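You operate a simulated robot arm through the tools that you are given. There is no shell and no other tool. Be economical: measure what you need, move in short steps, check, and stop when the job is done.

The job below is to be done with a simulated robot arm. You get a single attempt, and the scene is never put back.

## Task
Move the conduit end from reel one over to reel two.
Fine: reel one lever on held first, red catch left open, blue catch shut on the end, reel switch to TWO.

It is judged by the outcome, as a careful person would: the job done as asked, and still so three seconds after it is handed in. It fails if anything else is knocked over, pushed out of place, dropped, spilled or broken.

## Robot
A 7-joint arm with a two-finger parallel gripper on a trunk, on a base that drives. Base frame: it is fixed to the floor where the robot stands at the start and does not move with it; the origin is under the middle of the robot, x ahead of it, y to its left, z up. Readings come in m, degrees, newtons and seconds.
Its first joint turns from -166.0 to 166.0 degrees. Places, roughly: clear key [1.2, 1.2, 1.1]; green lever [0.9, 0.3, 1.3]; grey lever [0.8, 0.1, 1.3]; isolate switch [1.3, -0.9, 1.4]; less key [1.2, 1.3, 1.1]; more key [1.3, 1.4, 1.1]; pedal [0.8, 0.4, 0]; red catch [0.9, -0.2, 1.1]; reel one button [0.9, 0.2, 1.3]; reel one dial [0.7, -0.2, 0.9]; reel one lever [0.8, 0, 1.3]; reel switch [1.2, 1.2, 0.8]; reel two [1.2, 0.7, 0.9]; reel two button [0.9, 0.2, 1.3]; reel two dial [1, 0.8, 0.9]; reel two lever [1, 0.4, 1.3]. Payload 3.43 kg.
Tool frame: the origin (TCP) lies between the finger pads and is the grasp point; the fingertips stand 0.03 m ahead of it; z points along the fingers, y is the line along which they close. Largest opening 0.094 m; finger width 0.028, thickness 0.01; the body of the gripper, 0.05 by 0.096 m, starts 0.055 m behind the TCP.
Orientation is told as [roll, pitch, yaw] about the base's x, y, z axes, in that order, counted from this pose: with the fingers straight down and closing along the base's y, the tool's x points along the base's -x, its y along +y and its z along -z.

## Interface
- The arm moves only by the tool servo_tool. Its argument "targets" is a list of rows, each a list of 3 entries, a list of its own where there are three numbers: the closure, from 0 (fully open) to 1 (shut), then the shift along the tool's x, y, z in m, then the turn, a rotation vector about the tool's x, y, z in degrees. In form: [[fingers, [x, y, z], [ax, ay, az]], ...]. A call has 1 to 20 rows; each row is the pose to reach, as a shift and turn from the pose commanded when the call began, along the tool's axes at that moment. Each row takes 0.2 s and may step no farther than 0.05 m and 8.6 degrees from the row before; otherwise, or with a gripper value out of range, the whole call is refused. Where a pose cannot be reached the arm comes as near as it can. A force on the tool above 40 N (or 10 N above the force at the start of the call, whichever is more), or a blocked arm, ends the call early, and 0.2 s more pass. Each finger travels about 0.045 m/s and halts on what it meets, pressing with about 36 N; the grip force reading is that of the motor and also rises with nothing between the fingers. The clock runs only during rows and for 0.2 s after the last one: add rows that repeat a pose to give the fingers time. The reply holds the time, the measured pose of the TCP, the force on the tool along the base axes, the opening and the grip force, in the units named above and with some noise, with the torque about the TCP (base axes, N m) and any sound that the robot's microphone picked up.
- Cameras (640 x 400 px; columns grow to the right, rows downward): "scene" is now at [0.5079, 0.1273, 1.4864]; the picture's right is [-0.71, -0.70, 0.00], its down [-0.27, 0.28, -0.92] and it looks along [0.65, -0.66, -0.39] (base axes); focal length 214 px, centre (320, 200). "wrist" rides on the gripper at [0.076, 0.014, -0.103] in the tool frame; the picture's right is [-0.18, 0.98, 0.00], its down [-0.75, -0.14, -0.64] and it looks along [-0.63, -0.12, 0.77] (tool axes); focal length 243 px, centre (320, 200). There is no depth. A picture from a camera that has moved, and an enlarged one, comes with that camera's place and axes in the base frame and with its lens.
- grab_frame(camera): a new picture of that camera. It takes no simulated time.
- move_column(by): slides the trunk up (or, below 0, down) by that many m; the arm and the scene camera ride with it, the base frame stays. It gives what a move gives, with no picture.
- base_move(legs): drives the robot by 1 to 6 legs, each [ahead, left, turn to the left] in m, m and degrees, along the robot's own axes; the way and the turn of a leg run together, so that a leg with both is an arc; at most 1.5 m and 180 degrees a leg. The arm and the cameras ride along, it lands a little off, and it stops where it bumps. It gives what a move gives.
- head_to(pan, tilt): turns the head with the scene camera to pan (to the left, within 103 degrees either way) and tilt (down, from -29 to 69), counted from straight ahead of the robot. It gives what a move gives.
- inspect(camera, box): a new picture of the part [left, top, right, bottom] of that camera's present view, enlarged. It takes no simulated time.
- close_job(): hands the job in; it is judged then, once.

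Go step by step. Nothing tells you exact positions but the pictures and the camera data: compare them with the known pose of the tool, close in by small moves and look again before you grip or let go. The budget is 120 turns and 78 pictures, counting those below and the enlarged ones. Unless the task says otherwise, let go and move clear before handing in, and close with one line.

The tools are called after "Request:" by a JSON object that holds its "op" and its "data". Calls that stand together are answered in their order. servo_tool: Moves the arm, as the interface text tells. Its arguments: {"type":"object","properties":{"targets":{"type":"array","items":{"type":"array"}}},"required":["targets"]} The other tools are called the same way: move_column (by) slides the trunk up or down; base_move (legs) drives the base; head_to (pan, tilt) turns the head that bears the scene camera; grab_frame (camera) takes a picture; inspect (camera, box) takes an enlarged picture of a part of a camera's view; close_job () hands the job in.

At the start:

```text
t: 0.0
tool_pos: [0.6097, -0.2379, 1.4778]
tool_rot: [0.1, -0.1, -0.1]
ft_force: [-0.4, -0.6, -0.4]
torque: [0.0, 0.05, -0.02]
opening: 0.094
grasp_force: 0.0
trunk travel left (down, up): [-0.525, 0.085]
robot x, y, heading: [0.0012, -0.0019, 0.1]
head pan, tilt: [-45.5, 22.9]
```

scene: 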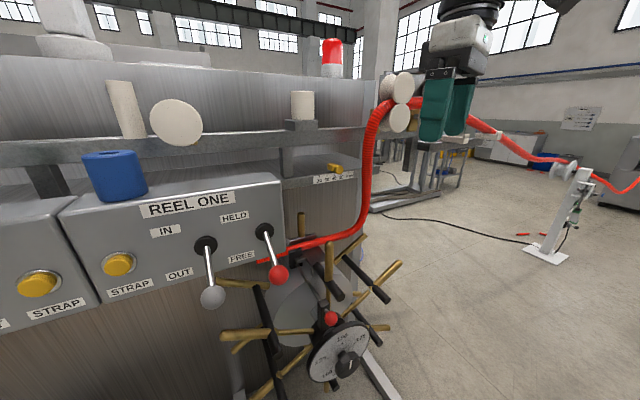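
wrist: 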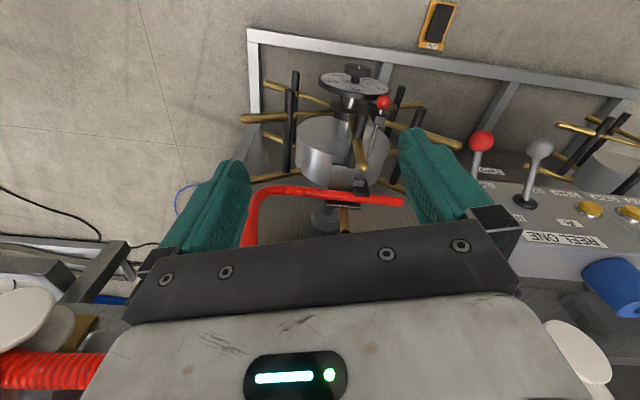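

I see the reel one panel with its red and grey levers, the red conduit running down to reel one, and a machine with two reels. I'll look around before moving anything.

Request:
{"op": "inspect", "data": {"camera": "scene", "box": [180, 130, 440, 390]}}

Request:
{"op": "head_to", "data": {"pan": 20, "tilt": 25}}

Request:
{"op": "grab_frame", "data": {"camera": "scene"}}

```text
1.54 times, centred on (310, 260) of scene
camera zoom: at [0.5079, 0.1273, 1.4864], right [-0.71, -0.7, 0.0], down [-0.27, 0.28, -0.92], along [0.65, -0.66, -0.39], focal length 330 px, centre (335, 108)
```

zoom: 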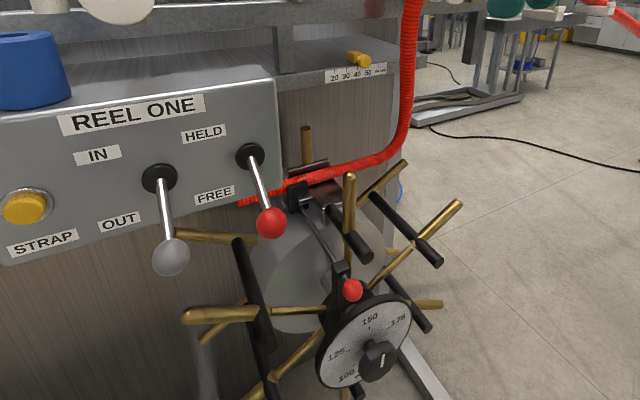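

```text
t: 1.4
tool_pos: [0.6101, -0.2384, 1.4776]
tool_rot: [0.1, 0.0, 0.0]
ft_force: [-0.7, 0.3, -0.3]
torque: [0.01, 0.02, -0.01]
opening: 0.0937
grasp_force: 0.1
trunk travel left (down, up): [-0.525, 0.085]
robot x, y, heading: [-0.0016, 0.0018, -0.2]
head pan, tilt: [20.0, 25.0]
```

```text
74 pictures are left
camera scene: at [0.5295, 0.2247, 1.483], right [0.34, -0.94, 0.0], down [-0.4, -0.14, -0.91], along [0.85, 0.31, -0.42], focal length 214 px, centre (320, 200)
```

scene: 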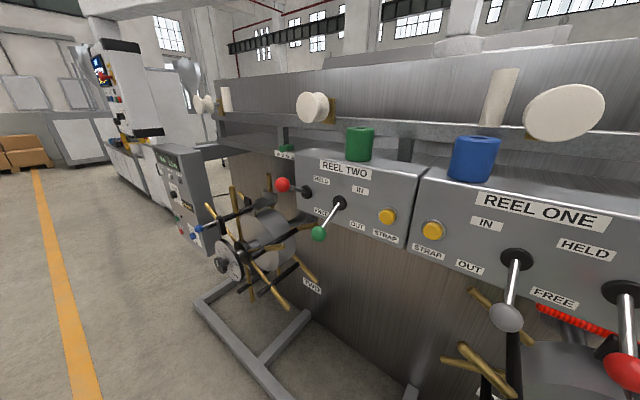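

The reel two panel and reel, plus a control console, are to the left. I'll zoom in on the reel two parts and the console.

Request:
{"op": "inspect", "data": {"camera": "scene", "box": [180, 140, 340, 310]}}

Request:
{"op": "inspect", "data": {"camera": "scene", "box": [80, 40, 230, 260]}}

Request:
{"op": "head_to", "data": {"pan": -25, "tilt": 50}}

Request:
{"op": "grab_frame", "data": {"camera": "scene"}}

```text
2.35 times, centred on (260, 225) of scene
camera zoom: at [0.5295, 0.2247, 1.483], right [0.34, -0.94, 0.0], down [-0.4, -0.14, -0.91], along [0.85, 0.31, -0.42], focal length 505 px, centre (461, 141)
```

zoom: 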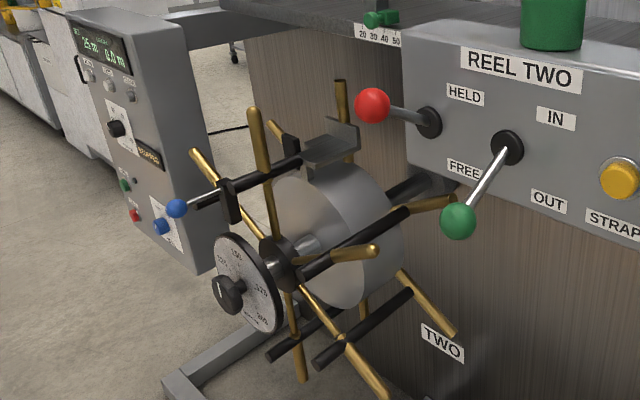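

```text
1.82 times, centred on (155, 150) of scene
camera zoom: at [0.5295, 0.2247, 1.483], right [0.34, -0.94, 0.0], down [-0.4, -0.14, -0.91], along [0.85, 0.31, -0.42], focal length 390 px, centre (620, 291)
```

zoom: 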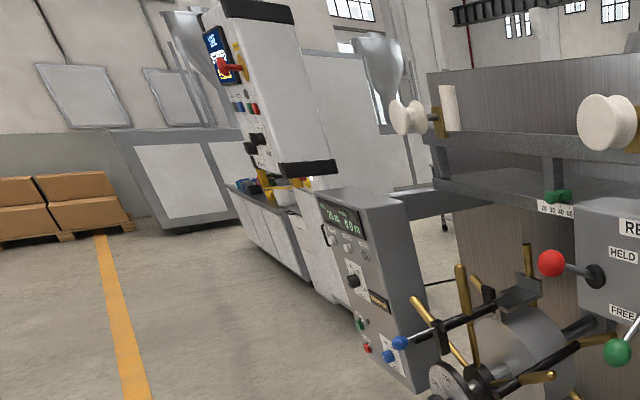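

```text
t: 2.5
tool_pos: [0.6109, -0.2379, 1.4769]
tool_rot: [0.0, 0.0, 0.0]
ft_force: [0.9, -0.3, 0.3]
torque: [0.0, -0.03, 0.01]
opening: 0.0942
grasp_force: 0.0
trunk travel left (down, up): [-0.525, 0.085]
robot x, y, heading: [-0.0045, -0.001, 0.1]
head pan, tilt: [-25.0, 50.0]
```

```text
71 pictures are left
camera scene: at [0.5127, 0.1608, 1.4455], right [-0.42, -0.91, 0.0], down [-0.69, 0.32, -0.64], along [0.58, -0.27, -0.77], focal length 214 px, centre (320, 200)
```

scene: 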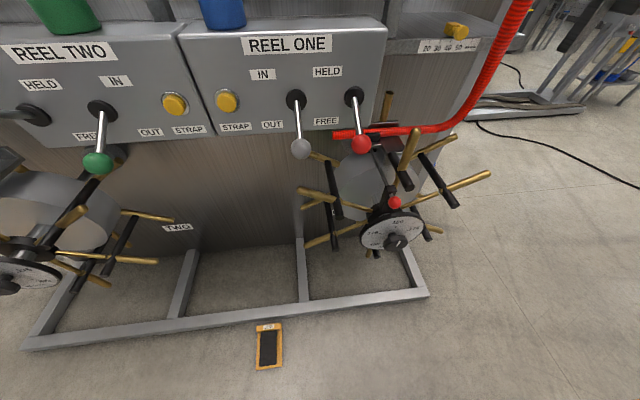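

Reel one's red lever is down on FREE. I'll look closely at the red catch and the conduit end.

Request:
{"op": "inspect", "data": {"camera": "scene", "box": [310, 80, 470, 260]}}

Request:
{"op": "inspect", "data": {"camera": "wrist", "box": [230, 50, 420, 250]}}

Request:
{"op": "head_to", "data": {"pan": 15, "tilt": 40}}

Request:
{"op": "inspect", "data": {"camera": "scene", "box": [160, 80, 380, 260]}}

```text
2.22 times, centred on (390, 170) of scene
camera zoom: at [0.5127, 0.1608, 1.4455], right [-0.42, -0.91, 0.0], down [-0.69, 0.32, -0.64], along [0.58, -0.27, -0.77], focal length 477 px, centre (164, 267)
```

zoom: 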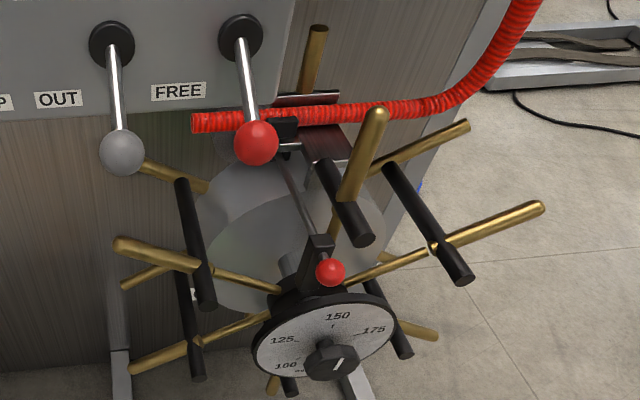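

```text
2.00 times, centred on (325, 150) of wrist
camera zoom: at [0.5333, -0.2228, 1.5796], right [0.18, 0.98, 0.0], down [0.75, -0.14, 0.64], along [0.63, -0.12, -0.77], focal length 485 px, centre (310, 300)
```

zoom: 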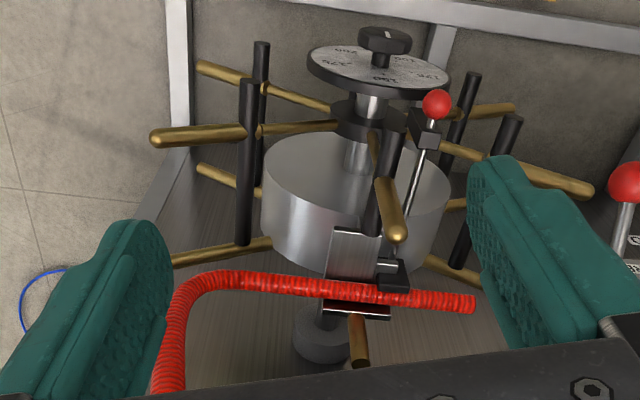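

```text
t: 3.5
tool_pos: [0.6104, -0.2378, 1.4767]
tool_rot: [0.1, -0.1, -0.1]
ft_force: [0.8, 0.2, -0.1]
torque: [0.03, -0.01, 0.01]
opening: 0.0939
grasp_force: 0.0
trunk travel left (down, up): [-0.525, 0.085]
robot x, y, heading: [-0.0019, -0.0009, -0.2]
head pan, tilt: [15.0, 40.0]
```

```text
2.22 times, centred on (270, 170) of scene
camera zoom: at [0.525, 0.2152, 1.4596], right [0.26, -0.97, 0.0], down [-0.62, -0.17, -0.77], along [0.74, 0.2, -0.64], focal length 477 px, centre (431, 267)
```

zoom: 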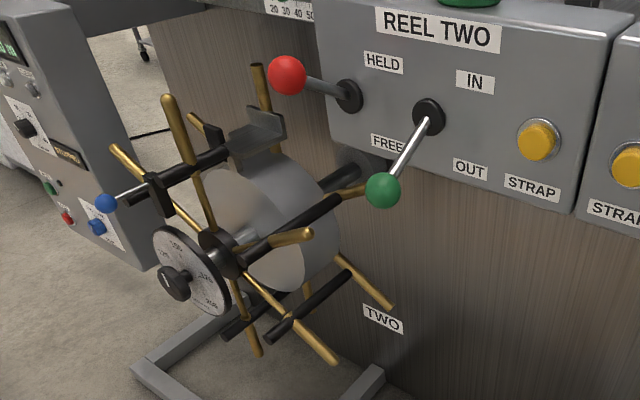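

I put the red lever knob at about (0.74, -0.02, 1.245). The panel is turned about -19° in yaw, and the catches look like push rods along the reel axis. I'll bring the gripper above and in front of the lever knob, tilted 30°.

Request:
{"op": "servo_tool", "data": {"targets": [[0, [-0.0119, 0.034, 0.0207], [0.7, -4.24, 2.61]], [0, [-0.0237, 0.068, 0.0414], [1.4, -8.49, 5.23]], [0.1, [-0.0356, 0.102, 0.0621], [2.1, -12.73, 7.84]], [0.2, [-0.0474, 0.136, 0.0829], [2.8, -16.97, 10.46]], [0.3, [-0.0593, 0.17, 0.1036], [3.5, -21.2, 13.07]], [0.3, [-0.0711, 0.204, 0.1243], [4.2, -25.5, 15.69]], [0.3, [-0.083, 0.238, 0.145], [4.9, -29.7, 18.3]]]}}

Request:
{"op": "grab_frame", "data": {"camera": "wrist"}}

Request:
{"op": "head_to", "data": {"pan": -40, "tilt": 35}}

Request:
{"op": "grab_frame", "data": {"camera": "scene"}}

```text
t: 5.2
tool_pos: [0.7192, -0.0094, 1.3238]
tool_rot: [0.0, -29.9, -18.7]
ft_force: [1.0, 0.9, 0.2]
torque: [0.0, 0.04, 0.0]
opening: 0.0658
grasp_force: 0.0
out of reach, approached as far as the arm can: row 7
trunk travel left (down, up): [-0.525, 0.085]
robot x, y, heading: [-0.0002, -0.0005, -0.3]
head pan, tilt: [15.0, 40.0]
```

```text
67 pictures are left
camera wrist: at [0.611, 0.0424, 1.3754], right [0.47, 0.88, 0.09], down [0.27, -0.24, 0.93], along [0.84, -0.41, -0.35], focal length 243 px, centre (320, 200)
```

wrist: 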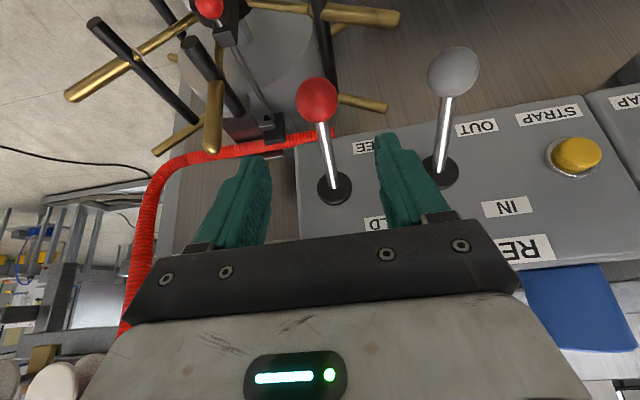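

```text
t: 6.4
tool_pos: [0.7174, -0.0103, 1.3243]
tool_rot: [-0.1, -29.9, -18.8]
ft_force: [-0.3, 0.2, -0.1]
torque: [0.01, 0.0, -0.03]
opening: 0.0655
grasp_force: 0.0
trunk travel left (down, up): [-0.525, 0.085]
robot x, y, heading: [0.002, -0.0024, 0.1]
head pan, tilt: [-40.0, 35.0]
```

```text
66 pictures are left
camera scene: at [0.5105, 0.1368, 1.4672], right [-0.64, -0.77, 0.0], down [-0.44, 0.37, -0.82], along [0.63, -0.53, -0.57], focal length 214 px, centre (320, 200)
```

scene: 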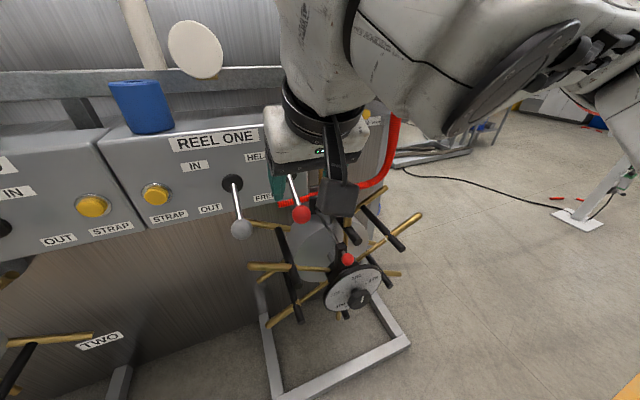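

The pose was folded too tight because the robot stands close to the panel. I'll back the base up 0.12 m, then advance along the tool.

Request:
{"op": "base_move", "data": {"legs": [[-0.12, 0, 0]]}}

Request:
{"op": "servo_tool", "data": {"targets": [[0.3, [0, 0, 0], [0, 0, 0]]]}}

```text
t: 7.6
tool_pos: [0.5976, -0.0109, 1.3254]
tool_rot: [0.0, -29.9, -18.8]
ft_force: [0.8, 0.9, -0.4]
torque: [-0.02, -0.02, 0.03]
opening: 0.0658
grasp_force: 0.0
trunk travel left (down, up): [-0.525, 0.085]
robot x, y, heading: [-0.1227, -0.001, -0.2]
head pan, tilt: [-40.0, 35.0]
```

```text
t: 8.0
tool_pos: [0.5968, -0.01, 1.3246]
tool_rot: [-0.1, -29.9, -18.8]
ft_force: [-0.6, -0.2, 0.6]
torque: [-0.02, 0.02, -0.03]
opening: 0.0658
grasp_force: 0.0
trunk travel left (down, up): [-0.525, 0.085]
robot x, y, heading: [-0.1223, 0.0007, 0.0]
head pan, tilt: [-40.0, 35.0]
```

Request:
{"op": "servo_tool", "data": {"targets": [[0.3, [-0.0265, 0.0133, 0.0127], [0, 0, 0]], [0.3, [-0.053, 0.0267, 0.0253], [0, 0, 0]], [0.3, [-0.0795, 0.04, 0.038], [0, 0, 0]], [0.3, [-0.0795, 0.04, 0.068], [0, 0, 0]]]}}

Request:
{"op": "grab_frame", "data": {"camera": "wrist"}}

```text
t: 9.0
tool_pos: [0.7074, -0.0058, 1.3063]
tool_rot: [0.0, -30.0, -18.6]
ft_force: [0.2, 0.2, 0.8]
torque: [0.0, -0.02, 0.02]
opening: 0.0658
grasp_force: 0.0
trunk travel left (down, up): [-0.525, 0.085]
robot x, y, heading: [-0.1226, 0.0006, -0.1]
head pan, tilt: [-40.0, 35.0]
```

```text
65 pictures are left
camera wrist: at [0.6001, 0.0465, 1.3566], right [0.47, 0.88, 0.09], down [0.27, -0.24, 0.93], along [0.84, -0.41, -0.35], focal length 243 px, centre (320, 200)
```

wrist: 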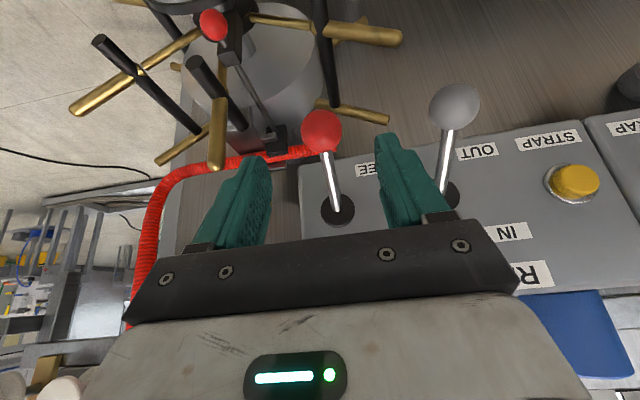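

Aligned. I'll advance 0.07 m along the tool and close on the knob.

Request:
{"op": "servo_tool", "data": {"targets": [[0.3, [0.0, 0.001, 0.035], [0, 0, 0]], [0.3, [0.001, 0.001, 0.066], [0, 0, 0]], [0.5, [0.001, 0.001, 0.068], [0, 0, 0]], [0.7, [0.001, 0.001, 0.068], [0, 0, 0]], [0.8, [0.001, 0.001, 0.068], [0, 0, 0]], [0.8, [0.001, 0.001, 0.068], [0, 0, 0]]]}}

Request:
{"op": "grab_frame", "data": {"camera": "wrist"}}

```text
t: 10.4
tool_pos: [0.7395, -0.0149, 1.2463]
tool_rot: [0.0, -29.9, -18.8]
ft_force: [0.1, -1.5, -2.0]
torque: [-0.08, 0.07, 0.13]
opening: 0.0317
grasp_force: 45.2
trunk travel left (down, up): [-0.525, 0.085]
robot x, y, heading: [-0.1205, -0.0005, -0.0]
head pan, tilt: [-40.0, 35.0]
```

```text
64 pictures are left
camera wrist: at [0.6319, 0.0368, 1.2975], right [0.47, 0.88, 0.09], down [0.27, -0.24, 0.93], along [0.84, -0.41, -0.35], focal length 243 px, centre (320, 200)
```

wrist: 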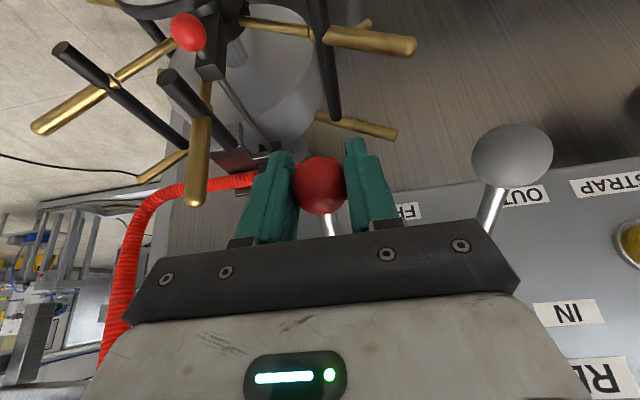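

The knob is firmly gripped. I'll swing it up on an arc about the pivot toward HELD.

Request:
{"op": "servo_tool", "data": {"targets": [[0.8, [-0.0013, 0, -0.0144], [0, 0, 0]], [0.8, [-0.0051, 0, -0.0284], [0, 0, 0]], [0.8, [-0.0112, 0, -0.0415], [0, 0, 0]], [0.8, [-0.0195, 0, -0.0533], [0, 0, 0]], [0.8, [-0.0297, 0, -0.0636], [0, 0, 0]], [0.8, [-0.0415, 0, -0.0719], [0, 0, 0]]]}}

Request:
{"op": "grab_frame", "data": {"camera": "wrist"}}

```text
t: 11.8
tool_pos: [0.7389, -0.0156, 1.3305]
tool_rot: [0.0, -30.0, -18.7]
ft_force: [-6.8, -0.3, -0.6]
torque: [0.11, 0.36, -0.13]
opening: 0.0318
grasp_force: 22.2
trunk travel left (down, up): [-0.525, 0.085]
robot x, y, heading: [-0.1187, -0.0021, -0.2]
head pan, tilt: [-40.0, 35.0]
```

```text
63 pictures are left
camera wrist: at [0.631, 0.0369, 1.3812], right [0.47, 0.88, 0.09], down [0.27, -0.24, 0.93], along [0.84, -0.41, -0.35], focal length 243 px, centre (320, 200)
```

wrist: 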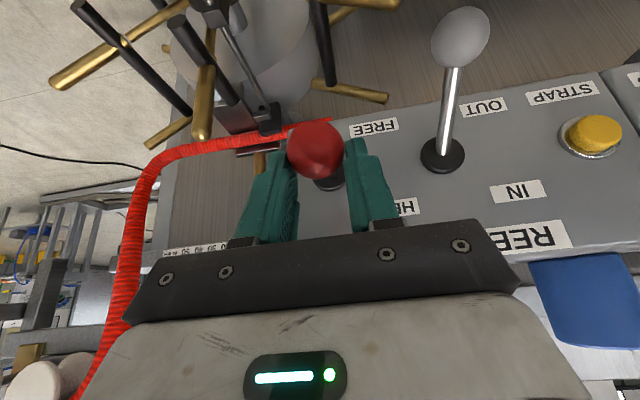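

The lever rose, but the knob slid slightly toward the fingertips. I'll lift a bit more and check from the scene camera.

Request:
{"op": "servo_tool", "data": {"targets": [[0.9, [-0.004, 0, -0.012], [0, 0, 0]], [0.9, [-0.008, 0, -0.024], [0, 0, 0]], [0.9, [-0.008, 0, -0.024], [0, 0, 0]]]}}

Request:
{"op": "grab_frame", "data": {"camera": "wrist"}}

Request:
{"op": "inspect", "data": {"camera": "scene", "box": [180, 100, 380, 260]}}

```text
t: 12.6
tool_pos: [0.7356, -0.0158, 1.3535]
tool_rot: [0.0, -29.7, -18.9]
ft_force: [20.6, -5.9, -17.6]
torque: [0.03, 0.03, 0.01]
opening: 0.0316
grasp_force: 44.8
trunk travel left (down, up): [-0.525, 0.085]
robot x, y, heading: [-0.1227, -0.0012, 0.3]
head pan, tilt: [-40.0, 35.0]
```

```text
62 pictures are left
camera wrist: at [0.629, 0.0379, 1.4037], right [0.47, 0.88, 0.09], down [0.27, -0.24, 0.93], along [0.84, -0.41, -0.35], focal length 243 px, centre (320, 200)
```

wrist: 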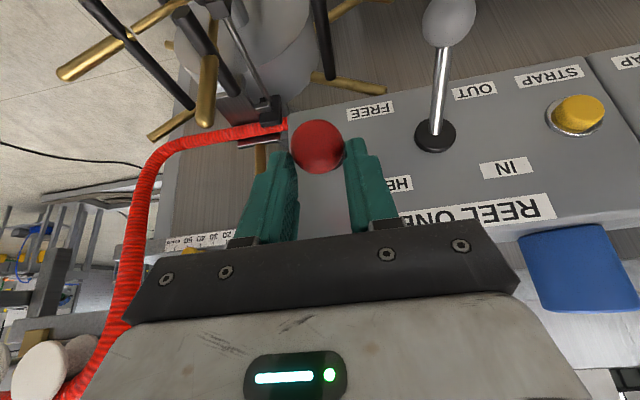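

```text
2.50 times, centred on (280, 180) of scene
camera zoom: at [0.3919, 0.1358, 1.4664], right [-0.64, -0.77, 0.0], down [-0.44, 0.37, -0.82], along [0.63, -0.53, -0.57], focal length 536 px, centre (420, 250)
```

zoom: 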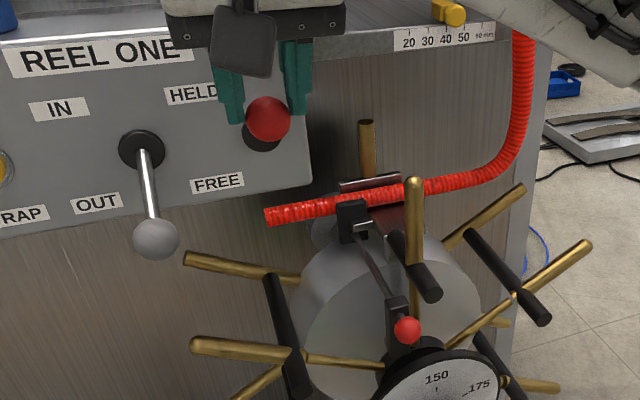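

Force has built up, so the lever seems to be at its upper stop. I'll let go, back off and check it.

Request:
{"op": "servo_tool", "data": {"targets": [[0.5, [0, 0, 0], [0, 0, 0]], [0.3, [0, 0, 0], [0, 0, 0]], [0.3, [0, 0, 0], [0, 0, 0]], [0.3, [0, 0, -0.04], [0, 0, 0]], [0.3, [0, 0, -0.08], [0, 0, 0]]]}}

Request:
{"op": "inspect", "data": {"camera": "scene", "box": [180, 100, 380, 260]}}

Request:
{"op": "grab_frame", "data": {"camera": "wrist"}}

```text
t: 13.8
tool_pos: [0.6969, -0.0006, 1.4246]
tool_rot: [0.0, -29.9, -18.9]
ft_force: [0.3, 0.7, -1.4]
torque: [0.0, -0.01, 0.0]
opening: 0.0658
grasp_force: 0.0
trunk travel left (down, up): [-0.525, 0.085]
robot x, y, heading: [-0.121, -0.0032, -0.1]
head pan, tilt: [-40.0, 35.0]
```

```text
2.50 times, centred on (280, 180) of scene
camera zoom: at [0.3898, 0.1363, 1.467], right [-0.64, -0.77, 0.0], down [-0.44, 0.37, -0.82], along [0.63, -0.53, -0.57], focal length 536 px, centre (420, 250)
```

zoom: 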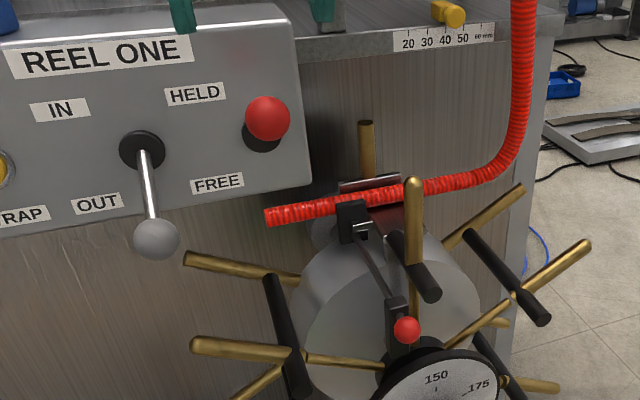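

```text
59 pictures are left
camera wrist: at [0.5892, 0.0516, 1.4746], right [0.47, 0.88, 0.09], down [0.27, -0.24, 0.93], along [0.84, -0.41, -0.35], focal length 243 px, centre (320, 200)
```

wrist: 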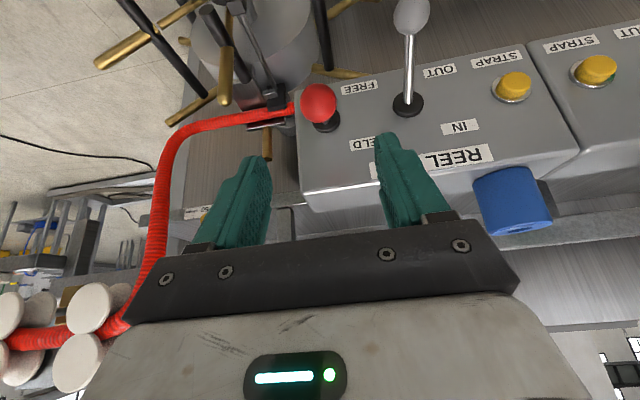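

The reel one knob sits at about z = 1.326, 8 cm higher than before, so it's on HELD. Next is the red catch knob at about (0.725, -0.125, 1.06). I'll stand the tool upright and come down above it.

Request:
{"op": "servo_tool", "data": {"targets": [[0.3, [-0.0017, -0.0295, 0.0081], [0, 7.5, 0]], [0.4, [-0.0033, -0.059, 0.0163], [0, 15, 0]], [0.4, [-0.005, -0.0885, 0.0245], [0, 22.5, 0]], [0.4, [-0.0066, -0.118, 0.0326], [0, 30, 0]], [0.4, [0.0105, -0.1164, 0.0758], [0, 30, 0]], [0.4, [0.0276, -0.1148, 0.119], [0, 30, 0]], [0.4, [0.0447, -0.1132, 0.1622], [0, 30, 0]], [0.4, [0.0618, -0.1116, 0.2054], [0, 30, 0]], [0.4, [0.079, -0.11, 0.2488], [0, 30, 0]]]}}

Request:
{"op": "grab_frame", "data": {"camera": "wrist"}}

Request:
{"op": "inspect", "data": {"camera": "scene", "box": [200, 100, 440, 290]}}

```text
t: 15.8
tool_pos: [0.714, -0.1238, 1.1699]
tool_rot: [0.0, -0.1, -18.8]
ft_force: [-0.3, 0.8, -0.3]
torque: [0.01, 0.0, -0.02]
opening: 0.0565
grasp_force: 0.1
trunk travel left (down, up): [-0.525, 0.085]
robot x, y, heading: [-0.1214, -0.0005, -0.3]
head pan, tilt: [-40.0, 35.0]
```

```text
58 pictures are left
camera wrist: at [0.6462, -0.0849, 1.271], right [0.49, 0.87, 0.0], down [0.67, -0.38, 0.64], along [0.56, -0.32, -0.77], focal length 243 px, centre (320, 200)
```

wrist: 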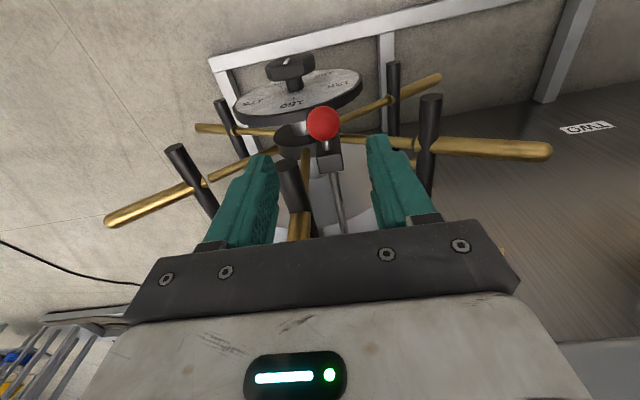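

```text
2.11 times, centred on (320, 195) of scene
camera zoom: at [0.3898, 0.1362, 1.4673], right [-0.64, -0.77, 0.0], down [-0.44, 0.37, -0.82], along [0.63, -0.53, -0.57], focal length 452 px, centre (320, 210)
```

zoom: 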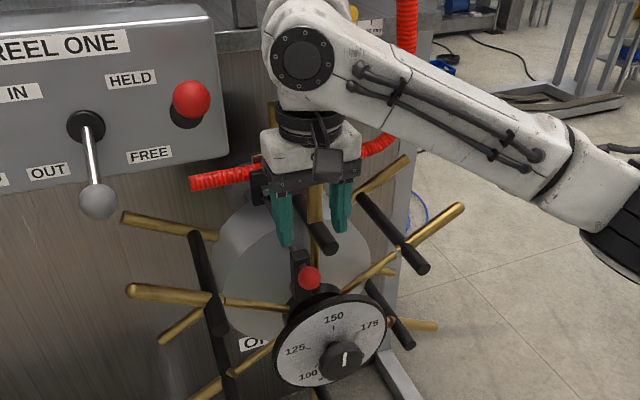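

The knob is at (0.724, -0.126, 1.058), right below the fingers. I'll descend slightly outward of it, to stay clear of the black bar, and close.

Request:
{"op": "servo_tool", "data": {"targets": [[0.5, [-0.003, 0.0007, 0.04], [0, 0, 0]], [0.5, [-0.003, 0.0007, 0.075], [0, 0, 0]], [0.5, [-0.003, 0.0007, 0.1], [0, 0, 0]], [0.7, [-0.003, 0.0007, 0.1], [0, 0, 0]], [0.85, [-0.003, 0.0007, 0.1], [0, 0, 0]], [0.85, [-0.003, 0.0007, 0.1], [0, 0, 0]]]}}

Request:
{"op": "grab_frame", "data": {"camera": "wrist"}}

Request:
{"op": "inspect", "data": {"camera": "scene", "box": [240, 140, 400, 290]}}

```text
t: 17.2
tool_pos: [0.7174, -0.1229, 1.0673]
tool_rot: [0.0, 0.2, -18.7]
ft_force: [-0.9, 0.9, -1.7]
torque: [-0.15, -0.32, -0.01]
opening: 0.0321
grasp_force: 44.9
trunk travel left (down, up): [-0.525, 0.085]
robot x, y, heading: [-0.12, -0.0032, -0.1]
head pan, tilt: [-40.0, 35.0]
```

```text
56 pictures are left
camera wrist: at [0.6487, -0.0845, 1.17], right [0.49, 0.87, 0.0], down [0.67, -0.38, 0.64], along [0.56, -0.31, -0.77], focal length 243 px, centre (320, 200)
```

wrist: 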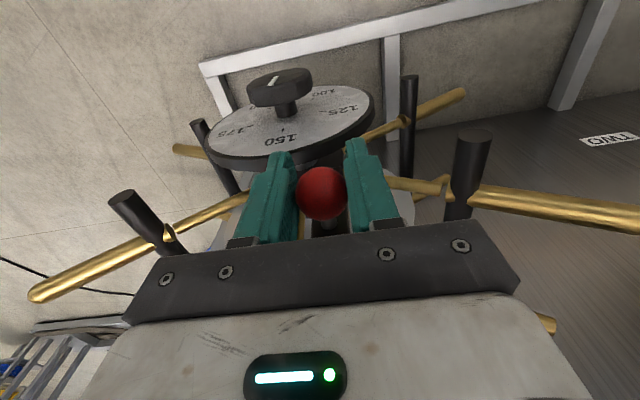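

```text
2.67 times, centred on (320, 215) of scene
camera zoom: at [0.3899, 0.1363, 1.4671], right [-0.64, -0.77, 0.0], down [-0.44, 0.37, -0.82], along [0.63, -0.53, -0.57], focal length 572 px, centre (320, 160)
```

zoom: 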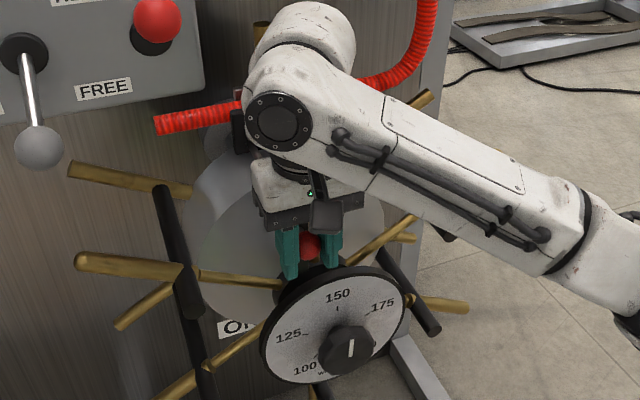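

The knob is gripped. I'll pull it straight out along the rod in small steps.

Request:
{"op": "servo_tool", "data": {"targets": [[0.9, [0.01, 0, 0], [0, 0, 0]], [0.9, [0.02, 0, 0], [0, 0, 0]], [0.9, [0.03, 0, 0], [0, 0, 0]], [0.9, [0.03, 0, 0], [0, 0, 0]]]}}

Request:
{"op": "inspect", "data": {"camera": "scene", "box": [240, 120, 400, 270]}}

Request:
{"op": "grab_frame", "data": {"camera": "wrist"}}

```text
t: 18.2
tool_pos: [0.6883, -0.1147, 1.0684]
tool_rot: [0.0, 0.0, -18.9]
ft_force: [0.1, 0.9, -3.4]
torque: [-0.02, -0.19, 0.03]
opening: 0.0318
grasp_force: 45.2
trunk travel left (down, up): [-0.525, 0.085]
robot x, y, heading: [-0.121, 0.0001, 0.0]
head pan, tilt: [-40.0, 35.0]
```

```text
2.67 times, centred on (320, 195) of scene
camera zoom: at [0.3899, 0.1363, 1.4671], right [-0.64, -0.77, 0.0], down [-0.44, 0.37, -0.82], along [0.63, -0.53, -0.57], focal length 572 px, centre (320, 213)
```

zoom: 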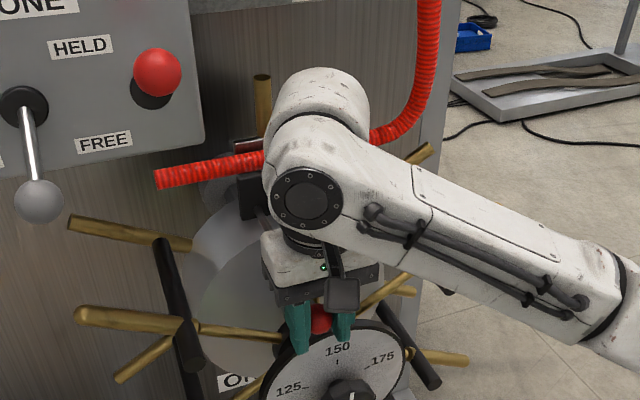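

```text
53 pictures are left
camera wrist: at [0.6202, -0.0752, 1.1701], right [0.49, 0.87, 0.0], down [0.67, -0.38, 0.64], along [0.56, -0.31, -0.77], focal length 243 px, centre (320, 200)
```

wrist: 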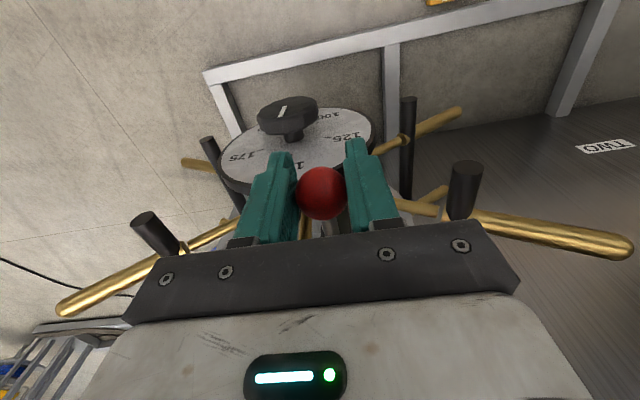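

The clamp block slides freely away from the back wall and the conduit stays put. I'll pull further to the stop.

Request:
{"op": "servo_tool", "data": {"targets": [[0.9, [0.008, 0, 0], [0, 0, 0]], [0.9, [0.016, 0, 0], [0, 0, 0]], [0.9, [0.024, 0, 0], [0, 0, 0]], [0.9, [0.024, 0, 0], [0, 0, 0]]]}}

Request:
{"op": "inspect", "data": {"camera": "scene", "box": [240, 120, 400, 270]}}

```text
t: 18.9
tool_pos: [0.6765, -0.1087, 1.0676]
tool_rot: [0.3, -0.6, -19.3]
ft_force: [18.1, -2.0, -14.4]
torque: [0.09, -0.32, -0.08]
opening: 0.0294
grasp_force: 45.3
trunk travel left (down, up): [-0.525, 0.085]
robot x, y, heading: [-0.1169, 0.0008, -0.2]
head pan, tilt: [-40.0, 35.0]
stopped in row 3: the force on the tool passed its limit at 49 N (the readings are from after the stop); the commanded pose is now the measured one
```

```text
2.67 times, centred on (320, 195) of scene
camera zoom: at [0.3922, 0.1358, 1.4664], right [-0.64, -0.77, 0.0], down [-0.44, 0.37, -0.82], along [0.63, -0.53, -0.57], focal length 572 px, centre (320, 213)
```

zoom: 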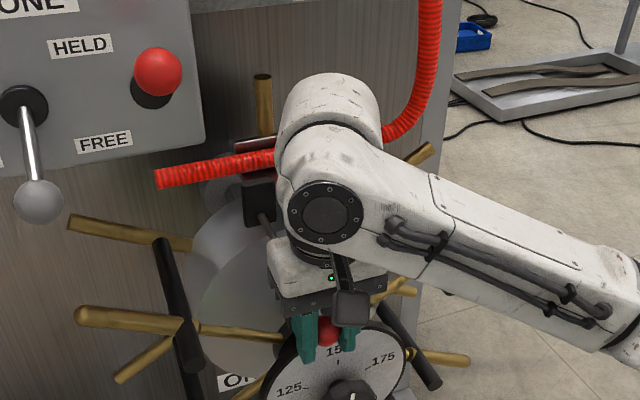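

The catch is at its open stop, after about 4 cm of travel. I'll release, rise and look at the conduit end.

Request:
{"op": "servo_tool", "data": {"targets": [[0.6, [0, 0, 0], [0, 0, 0]], [0.4, [0, 0, 0], [0, 0, 0]], [0.4, [0, 0, 0], [0, 0, 0]], [0.4, [0.0, 0, -0.045], [0, 0, 0]], [0.3, [0.02, 0, -0.09], [0, 0, 0]], [0.2, [0.05, 0, -0.125], [0, 0, 0]], [0.1, [0.08, 0, -0.16], [0, 0, 0]]]}}

Request:
{"op": "grab_frame", "data": {"camera": "wrist"}}

Request:
{"op": "inspect", "data": {"camera": "scene", "box": [240, 60, 420, 250]}}

```text
t: 20.5
tool_pos: [0.5963, -0.0829, 1.2291]
tool_rot: [0.2, -0.5, -19.3]
ft_force: [-0.4, 0.3, 0.0]
torque: [-0.01, -0.01, 0.0]
opening: 0.0846
grasp_force: 0.1
trunk travel left (down, up): [-0.525, 0.085]
robot x, y, heading: [-0.1246, 0.0004, 0.2]
head pan, tilt: [-40.0, 35.0]
```

```text
51 pictures are left
camera wrist: at [0.5264, -0.0438, 1.3308], right [0.5, 0.87, 0.0], down [0.66, -0.38, 0.65], along [0.56, -0.32, -0.76], focal length 243 px, centre (320, 200)
```

wrist: 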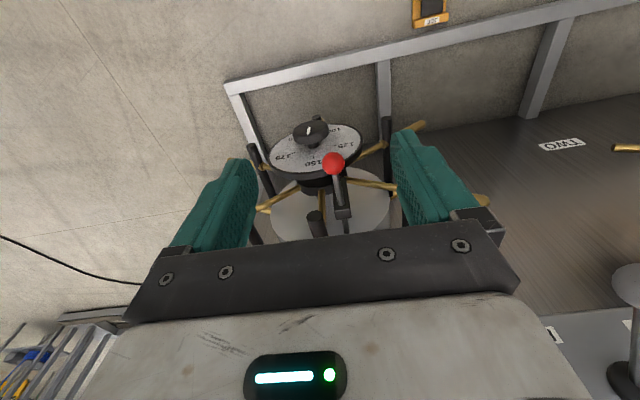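

```text
2.11 times, centred on (330, 155) of scene
camera zoom: at [0.3905, 0.1361, 1.4671], right [-0.64, -0.77, 0.0], down [-0.44, 0.37, -0.82], along [0.63, -0.53, -0.57], focal length 452 px, centre (299, 295)
```

zoom: 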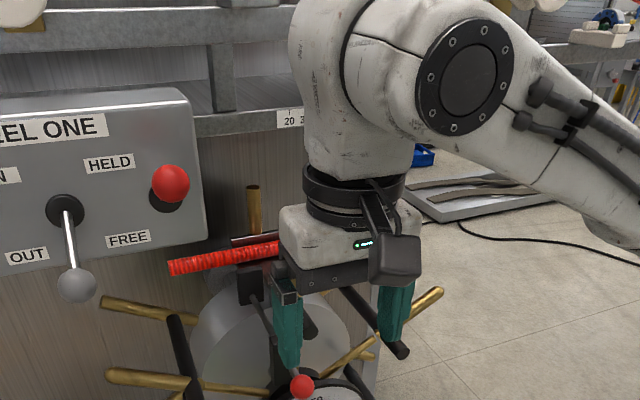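

The red catch is open and the conduit still lies in its bracket. It sits under a shelf edge, so I'll grip it just right of the bracket, with the tool turned about 90° and tilted 38°. I'll turn in free space first.

Request:
{"op": "servo_tool", "data": {"targets": [[0.1, [-0.006, -0.004, -0.006], [-2.5, -2.5, 7.2]], [0.1, [-0.012, -0.008, -0.012], [-5.0, -5.0, 14.4]], [0.1, [-0.018, -0.011, -0.018], [-7.4, -7.4, 21.6]], [0.1, [-0.024, -0.015, -0.024], [-9.9, -9.9, 28.8]], [0.1, [-0.03, -0.019, -0.03], [-12.4, -12.4, 36]], [0.1, [-0.036, -0.022, -0.036], [-14.9, -14.9, 43.2]], [0.1, [-0.043, -0.026, -0.041], [-17.4, -17.4, 50.4]], [0.1, [-0.049, -0.03, -0.047], [-19.8, -19.8, 57.6]], [0.1, [-0.055, -0.034, -0.053], [-22.3, -22.3, 64.8]], [0.1, [-0.061, -0.038, -0.059], [-24.8, -24.8, 72]], [0.1, [-0.067, -0.041, -0.065], [-27.3, -27.3, 79.2]], [0.1, [-0.073, -0.045, -0.071], [-29.75, -29.75, 86.4]]]}}

Request:
{"op": "grab_frame", "data": {"camera": "wrist"}}

Request:
{"op": "grab_frame", "data": {"camera": "scene"}}

```text
t: 23.1
tool_pos: [0.6516, -0.1503, 1.3002]
tool_rot: [38.7, 0.2, -109.5]
ft_force: [0.0, -0.6, 0.1]
torque: [-0.03, 0.01, 0.02]
opening: 0.0845
grasp_force: 0.1
trunk travel left (down, up): [-0.525, 0.085]
robot x, y, heading: [-0.1209, 0.0032, -0.2]
head pan, tilt: [-40.0, 35.0]
```

```text
49 pictures are left
camera wrist: at [0.6248, -0.0604, 1.3898], right [0.66, -0.43, 0.61], down [-0.73, -0.54, 0.41], along [0.16, -0.72, -0.68], focal length 243 px, centre (320, 200)
```

wrist: 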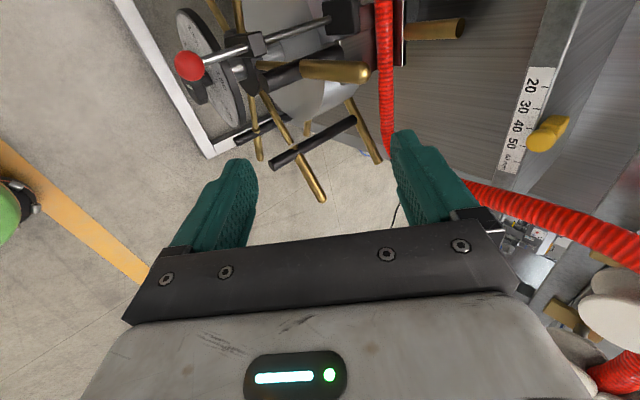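

```text
48 pictures are left
camera scene: at [0.3904, 0.1361, 1.4672], right [-0.64, -0.77, 0.0], down [-0.44, 0.37, -0.82], along [0.63, -0.53, -0.57], focal length 214 px, centre (320, 200)
```

scene: 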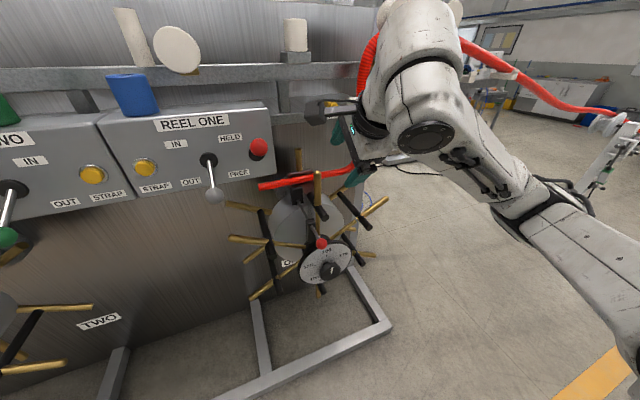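

Both views show the conduit still in its bracket, with the stub held level. I put the grip point, just right of the bracket, at about (0.903, -0.287, 1.10). I'll approach to 12 cm short of it.

Request:
{"op": "servo_tool", "data": {"targets": [[0.3, [-0.015, 0.032, 0.028], [0, 0, 0]], [0.42, [-0.03, 0.064, 0.055], [0, 0, 0]], [0.42, [-0.0455, 0.0955, 0.083], [0, 0, 0]], [0.42, [-0.0455, 0.0955, 0.123], [0, 0, 0]], [0.42, [-0.0455, 0.0955, 0.163], [0, 0, 0]], [0.42, [-0.0455, 0.0955, 0.213], [0, 0, 0]]]}}

Request:
{"op": "grab_frame", "data": {"camera": "wrist"}}

Request:
{"op": "inspect", "data": {"camera": "scene", "box": [220, 60, 440, 240]}}

```text
t: 24.5
tool_pos: [0.8321, -0.2613, 1.1928]
tool_rot: [38.5, 0.0, -109.4]
ft_force: [1.4, -0.9, 0.3]
torque: [-0.01, 0.0, -0.01]
opening: 0.0545
grasp_force: 0.1
trunk travel left (down, up): [-0.525, 0.085]
robot x, y, heading: [-0.1209, 0.0003, 0.0]
head pan, tilt: [-40.0, 35.0]
```

```text
47 pictures are left
camera wrist: at [0.8063, -0.1718, 1.2817], right [0.66, -0.43, 0.61], down [-0.73, -0.54, 0.41], along [0.16, -0.72, -0.67], focal length 243 px, centre (320, 200)
```

wrist: 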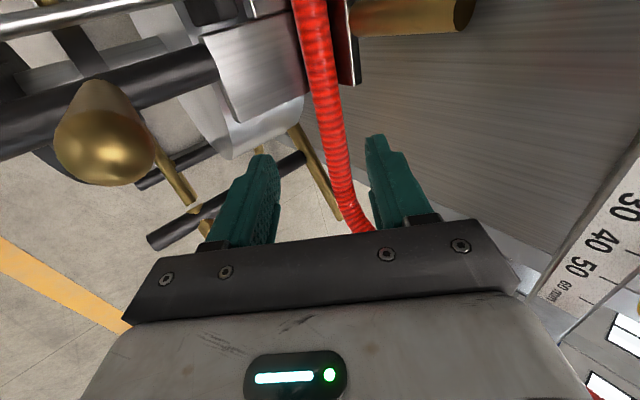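

```text
2.22 times, centred on (330, 150) of scene
camera zoom: at [0.3904, 0.136, 1.4672], right [-0.64, -0.77, 0.0], down [-0.44, 0.37, -0.82], along [0.63, -0.53, -0.57], focal length 477 px, centre (298, 311)
```

zoom: 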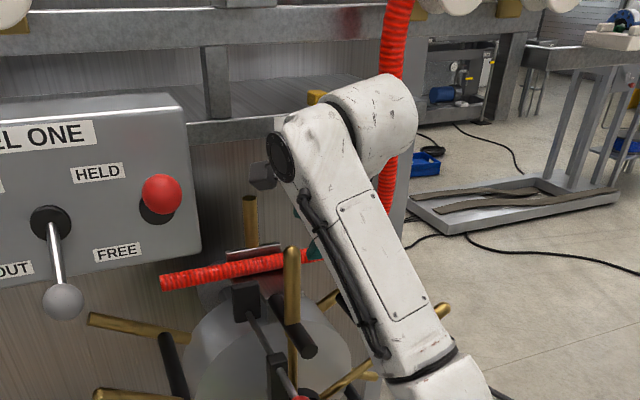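

The conduit sits a little toward the upper finger, so I'll shift about 9 mm, advance most of the way, and look again.

Request:
{"op": "servo_tool", "data": {"targets": [[0.42, [0, 0.009, 0.025], [0, 0, 0]], [0.42, [0, 0.009, 0.05], [0, 0, 0]], [0.42, [0, 0.009, 0.075], [0, 0, 0]]]}}

Request:
{"op": "grab_frame", "data": {"camera": "wrist"}}

```text
t: 25.3
tool_pos: [0.883, -0.2781, 1.1405]
tool_rot: [38.4, 0.2, -109.1]
ft_force: [0.4, -0.7, 0.0]
torque: [0.0, -0.01, 0.0]
opening: 0.0543
grasp_force: 0.2
trunk travel left (down, up): [-0.525, 0.085]
robot x, y, heading: [-0.1194, -0.0029, -0.1]
head pan, tilt: [-40.0, 35.0]
```

```text
45 pictures are left
camera wrist: at [0.857, -0.1879, 1.2288], right [0.66, -0.43, 0.61], down [-0.73, -0.54, 0.41], along [0.16, -0.72, -0.68], focal length 243 px, centre (320, 200)
```

wrist: 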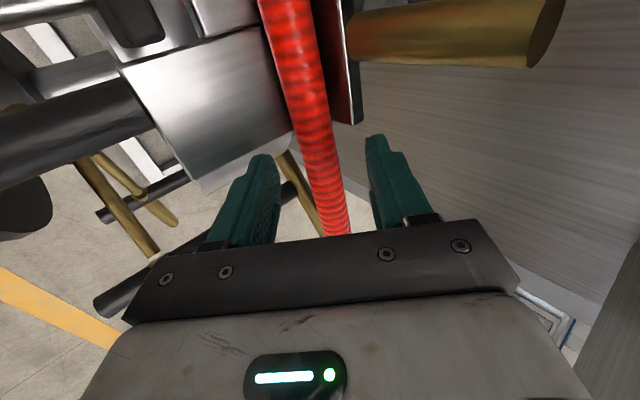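

Well centred. I'll advance 4.5 cm more and close on the conduit.

Request:
{"op": "servo_tool", "data": {"targets": [[0.42, [0, 0, 0.025], [0, 0, 0]], [0.42, [0, 0, 0.045], [0, 0, 0]]]}}

Request:
{"op": "grab_frame", "data": {"camera": "wrist"}}

Request:
{"op": "inspect", "data": {"camera": "scene", "box": [220, 60, 440, 240]}}

```text
t: 25.7
tool_pos: [0.8934, -0.2802, 1.1351]
tool_rot: [39.1, 0.0, -109.3]
ft_force: [-3.5, 2.4, 6.7]
torque: [0.21, 0.22, 0.04]
opening: 0.0543
grasp_force: 0.1
trunk travel left (down, up): [-0.525, 0.085]
robot x, y, heading: [-0.1187, 0.0014, 0.1]
head pan, tilt: [-40.0, 35.0]
stopped in row 1: the force on the tool passed its limit at 56 N (the readings are from after the stop); the commanded pose is now the measured one
```

```text
44 pictures are left
camera wrist: at [0.8667, -0.1905, 1.2232], right [0.66, -0.43, 0.62], down [-0.73, -0.54, 0.41], along [0.16, -0.73, -0.67], focal length 243 px, centre (320, 200)
```

wrist: 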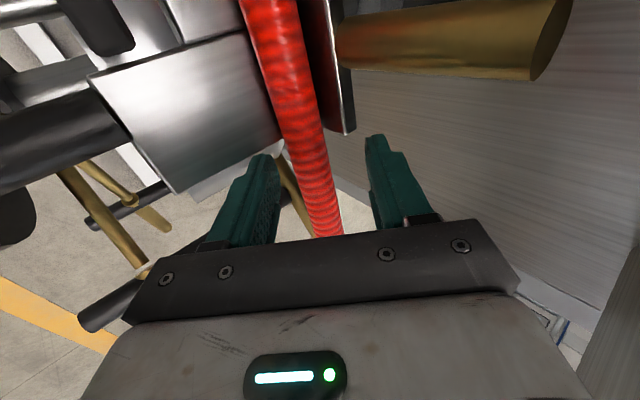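

```text
2.22 times, centred on (330, 150) of scene
camera zoom: at [0.39, 0.1367, 1.4673], right [-0.64, -0.77, 0.0], down [-0.44, 0.37, -0.82], along [0.63, -0.53, -0.57], focal length 477 px, centre (298, 311)
```

zoom: 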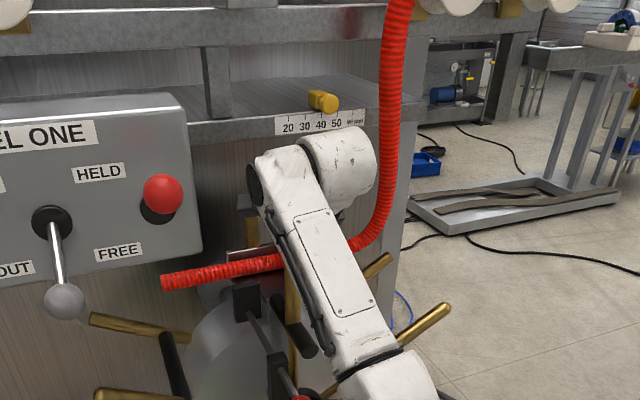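

The lower fingertip caught the bracket plate's right corner. I'll back off, shift 1.6 cm to the right along the conduit, and approach again.

Request:
{"op": "servo_tool", "data": {"targets": [[0.42, [0, 0, -0.015], [0, 0, 0]], [0.42, [-0.018, -0.001, -0.015], [0, 0, 0]], [0.42, [-0.018, -0.001, 0.005], [0, 0, 0]], [0.42, [-0.018, -0.001, 0.02], [0, 0, 0]], [0.42, [-0.018, -0.001, 0.032], [0, 0, 0]]]}}

Request:
{"op": "grab_frame", "data": {"camera": "wrist"}}

```text
t: 26.9
tool_pos: [0.9041, -0.3055, 1.1061]
tool_rot: [39.0, 0.0, -109.3]
ft_force: [0.7, -0.3, 0.8]
torque: [-0.02, -0.01, 0.0]
opening: 0.0544
grasp_force: 0.0
trunk travel left (down, up): [-0.525, 0.085]
robot x, y, heading: [-0.1196, 0.004, -0.1]
head pan, tilt: [-40.0, 35.0]
```

```text
42 pictures are left
camera wrist: at [0.8788, -0.2144, 1.196], right [0.66, -0.43, 0.62], down [-0.73, -0.54, 0.41], along [0.16, -0.72, -0.67], focal length 243 px, centre (320, 200)
```

wrist: 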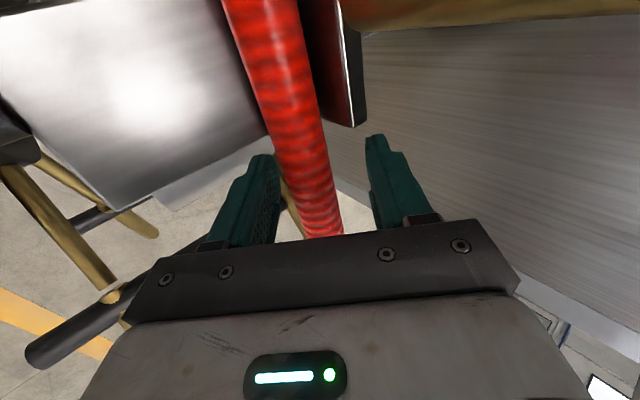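

Now the conduit lies between the pads. Closing.

Request:
{"op": "servo_tool", "data": {"targets": [[0.42, [0, 0, 0.006], [0, 0, 0]], [0.6, [0, 0, 0.006], [0, 0, 0]], [0.75, [0, 0, 0.006], [0, 0, 0]], [0.9, [0, 0, 0.006], [0, 0, 0]], [0.9, [0, 0, 0.006], [0, 0, 0]], [0.9, [0, 0, 0.006], [0, 0, 0]]]}}

Request:
{"op": "grab_frame", "data": {"camera": "wrist"}}

```text
t: 28.3
tool_pos: [0.9078, -0.3061, 1.1025]
tool_rot: [38.9, 0.0, -109.3]
ft_force: [-7.3, 2.2, -2.3]
torque: [-0.03, 0.05, 0.22]
opening: 0.0282
grasp_force: 35.8
trunk travel left (down, up): [-0.525, 0.085]
robot x, y, heading: [-0.1211, -0.0002, 0.0]
head pan, tilt: [-40.0, 35.0]
```

```text
41 pictures are left
camera wrist: at [0.8817, -0.2156, 1.1911], right [0.66, -0.43, 0.62], down [-0.73, -0.54, 0.41], along [0.16, -0.72, -0.67], focal length 243 px, centre (320, 200)
```

wrist: 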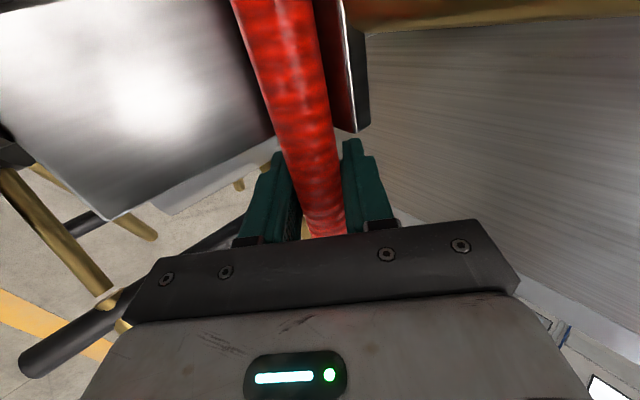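

The grip is solid at 28 mm. I'll lift the conduit out of the bracket, up and slightly outward, then check.

Request:
{"op": "servo_tool", "data": {"targets": [[0.9, [0, 0.0055, -0.0148], [0, 0, 0]], [0.9, [0, 0.011, -0.0296], [0, 0, 0]], [0.9, [0, 0.0166, -0.0444], [0, 0, 0]], [0.9, [0, 0.0073, -0.0647], [0, 0, 0]]]}}

Request:
{"op": "grab_frame", "data": {"camera": "scene"}}

```text
t: 29.3
tool_pos: [0.8756, -0.2939, 1.1585]
tool_rot: [39.0, 0.0, -109.5]
ft_force: [-0.7, 0.4, 0.5]
torque: [-0.02, 0.01, -0.02]
opening: 0.0235
grasp_force: 36.4
trunk travel left (down, up): [-0.525, 0.085]
robot x, y, heading: [-0.1201, -0.0018, -0.0]
head pan, tilt: [-40.0, 35.0]
```

```text
40 pictures are left
camera scene: at [0.3904, 0.1363, 1.4671], right [-0.64, -0.77, 0.0], down [-0.44, 0.37, -0.82], along [0.63, -0.53, -0.57], focal length 214 px, centre (320, 200)
```

scene: 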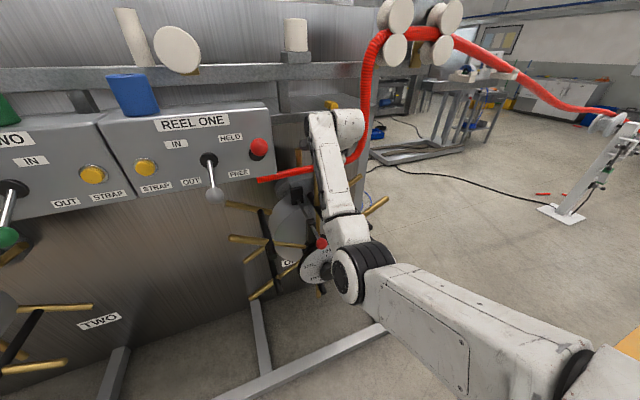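

The stub stays straight and is out of the bracket. I'll shift right to clear the panel edge, then withdraw up and out along the tool axis so it passes over the spoke.

Request:
{"op": "servo_tool", "data": {"targets": [[0.9, [-0.025, 0, -0.005], [0, 0, 0]], [0.9, [-0.05, 0, -0.01], [0, 0, 0]], [0.9, [-0.05, 0, -0.05], [0, 0, 0]], [0.9, [-0.05, 0, -0.09], [0, 0, 0]], [0.9, [-0.05, 0, -0.13], [0, 0, 0]], [0.9, [-0.05, 0, -0.17], [0, 0, 0]], [0.9, [-0.05, 0, -0.21], [0, 0, 0]], [0.9, [-0.05, 0, -0.25], [0, 0, 0]]]}}

Request:
{"op": "grab_frame", "data": {"camera": "scene"}}

```text
t: 31.1
tool_pos: [0.7103, -0.2885, 1.352]
tool_rot: [38.8, 0.1, -109.2]
ft_force: [0.3, -0.6, 0.1]
torque: [0.02, -0.02, 0.02]
opening: 0.0234
grasp_force: 35.8
trunk travel left (down, up): [-0.525, 0.085]
robot x, y, heading: [-0.1201, -0.0032, 0.1]
head pan, tilt: [-40.0, 35.0]
```

```text
39 pictures are left
camera scene: at [0.3903, 0.1363, 1.467], right [-0.64, -0.77, 0.0], down [-0.44, 0.37, -0.82], along [0.63, -0.53, -0.57], focal length 214 px, centre (320, 200)
```

scene: 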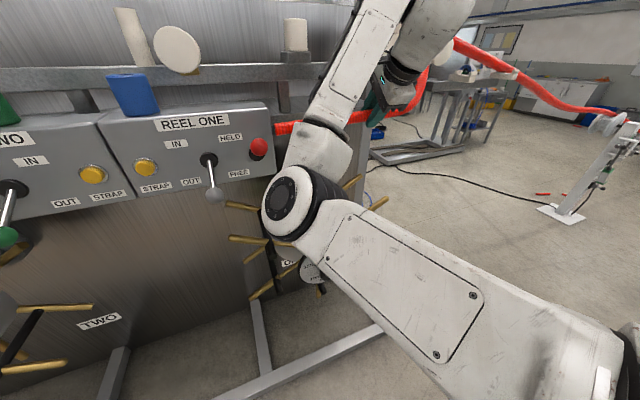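

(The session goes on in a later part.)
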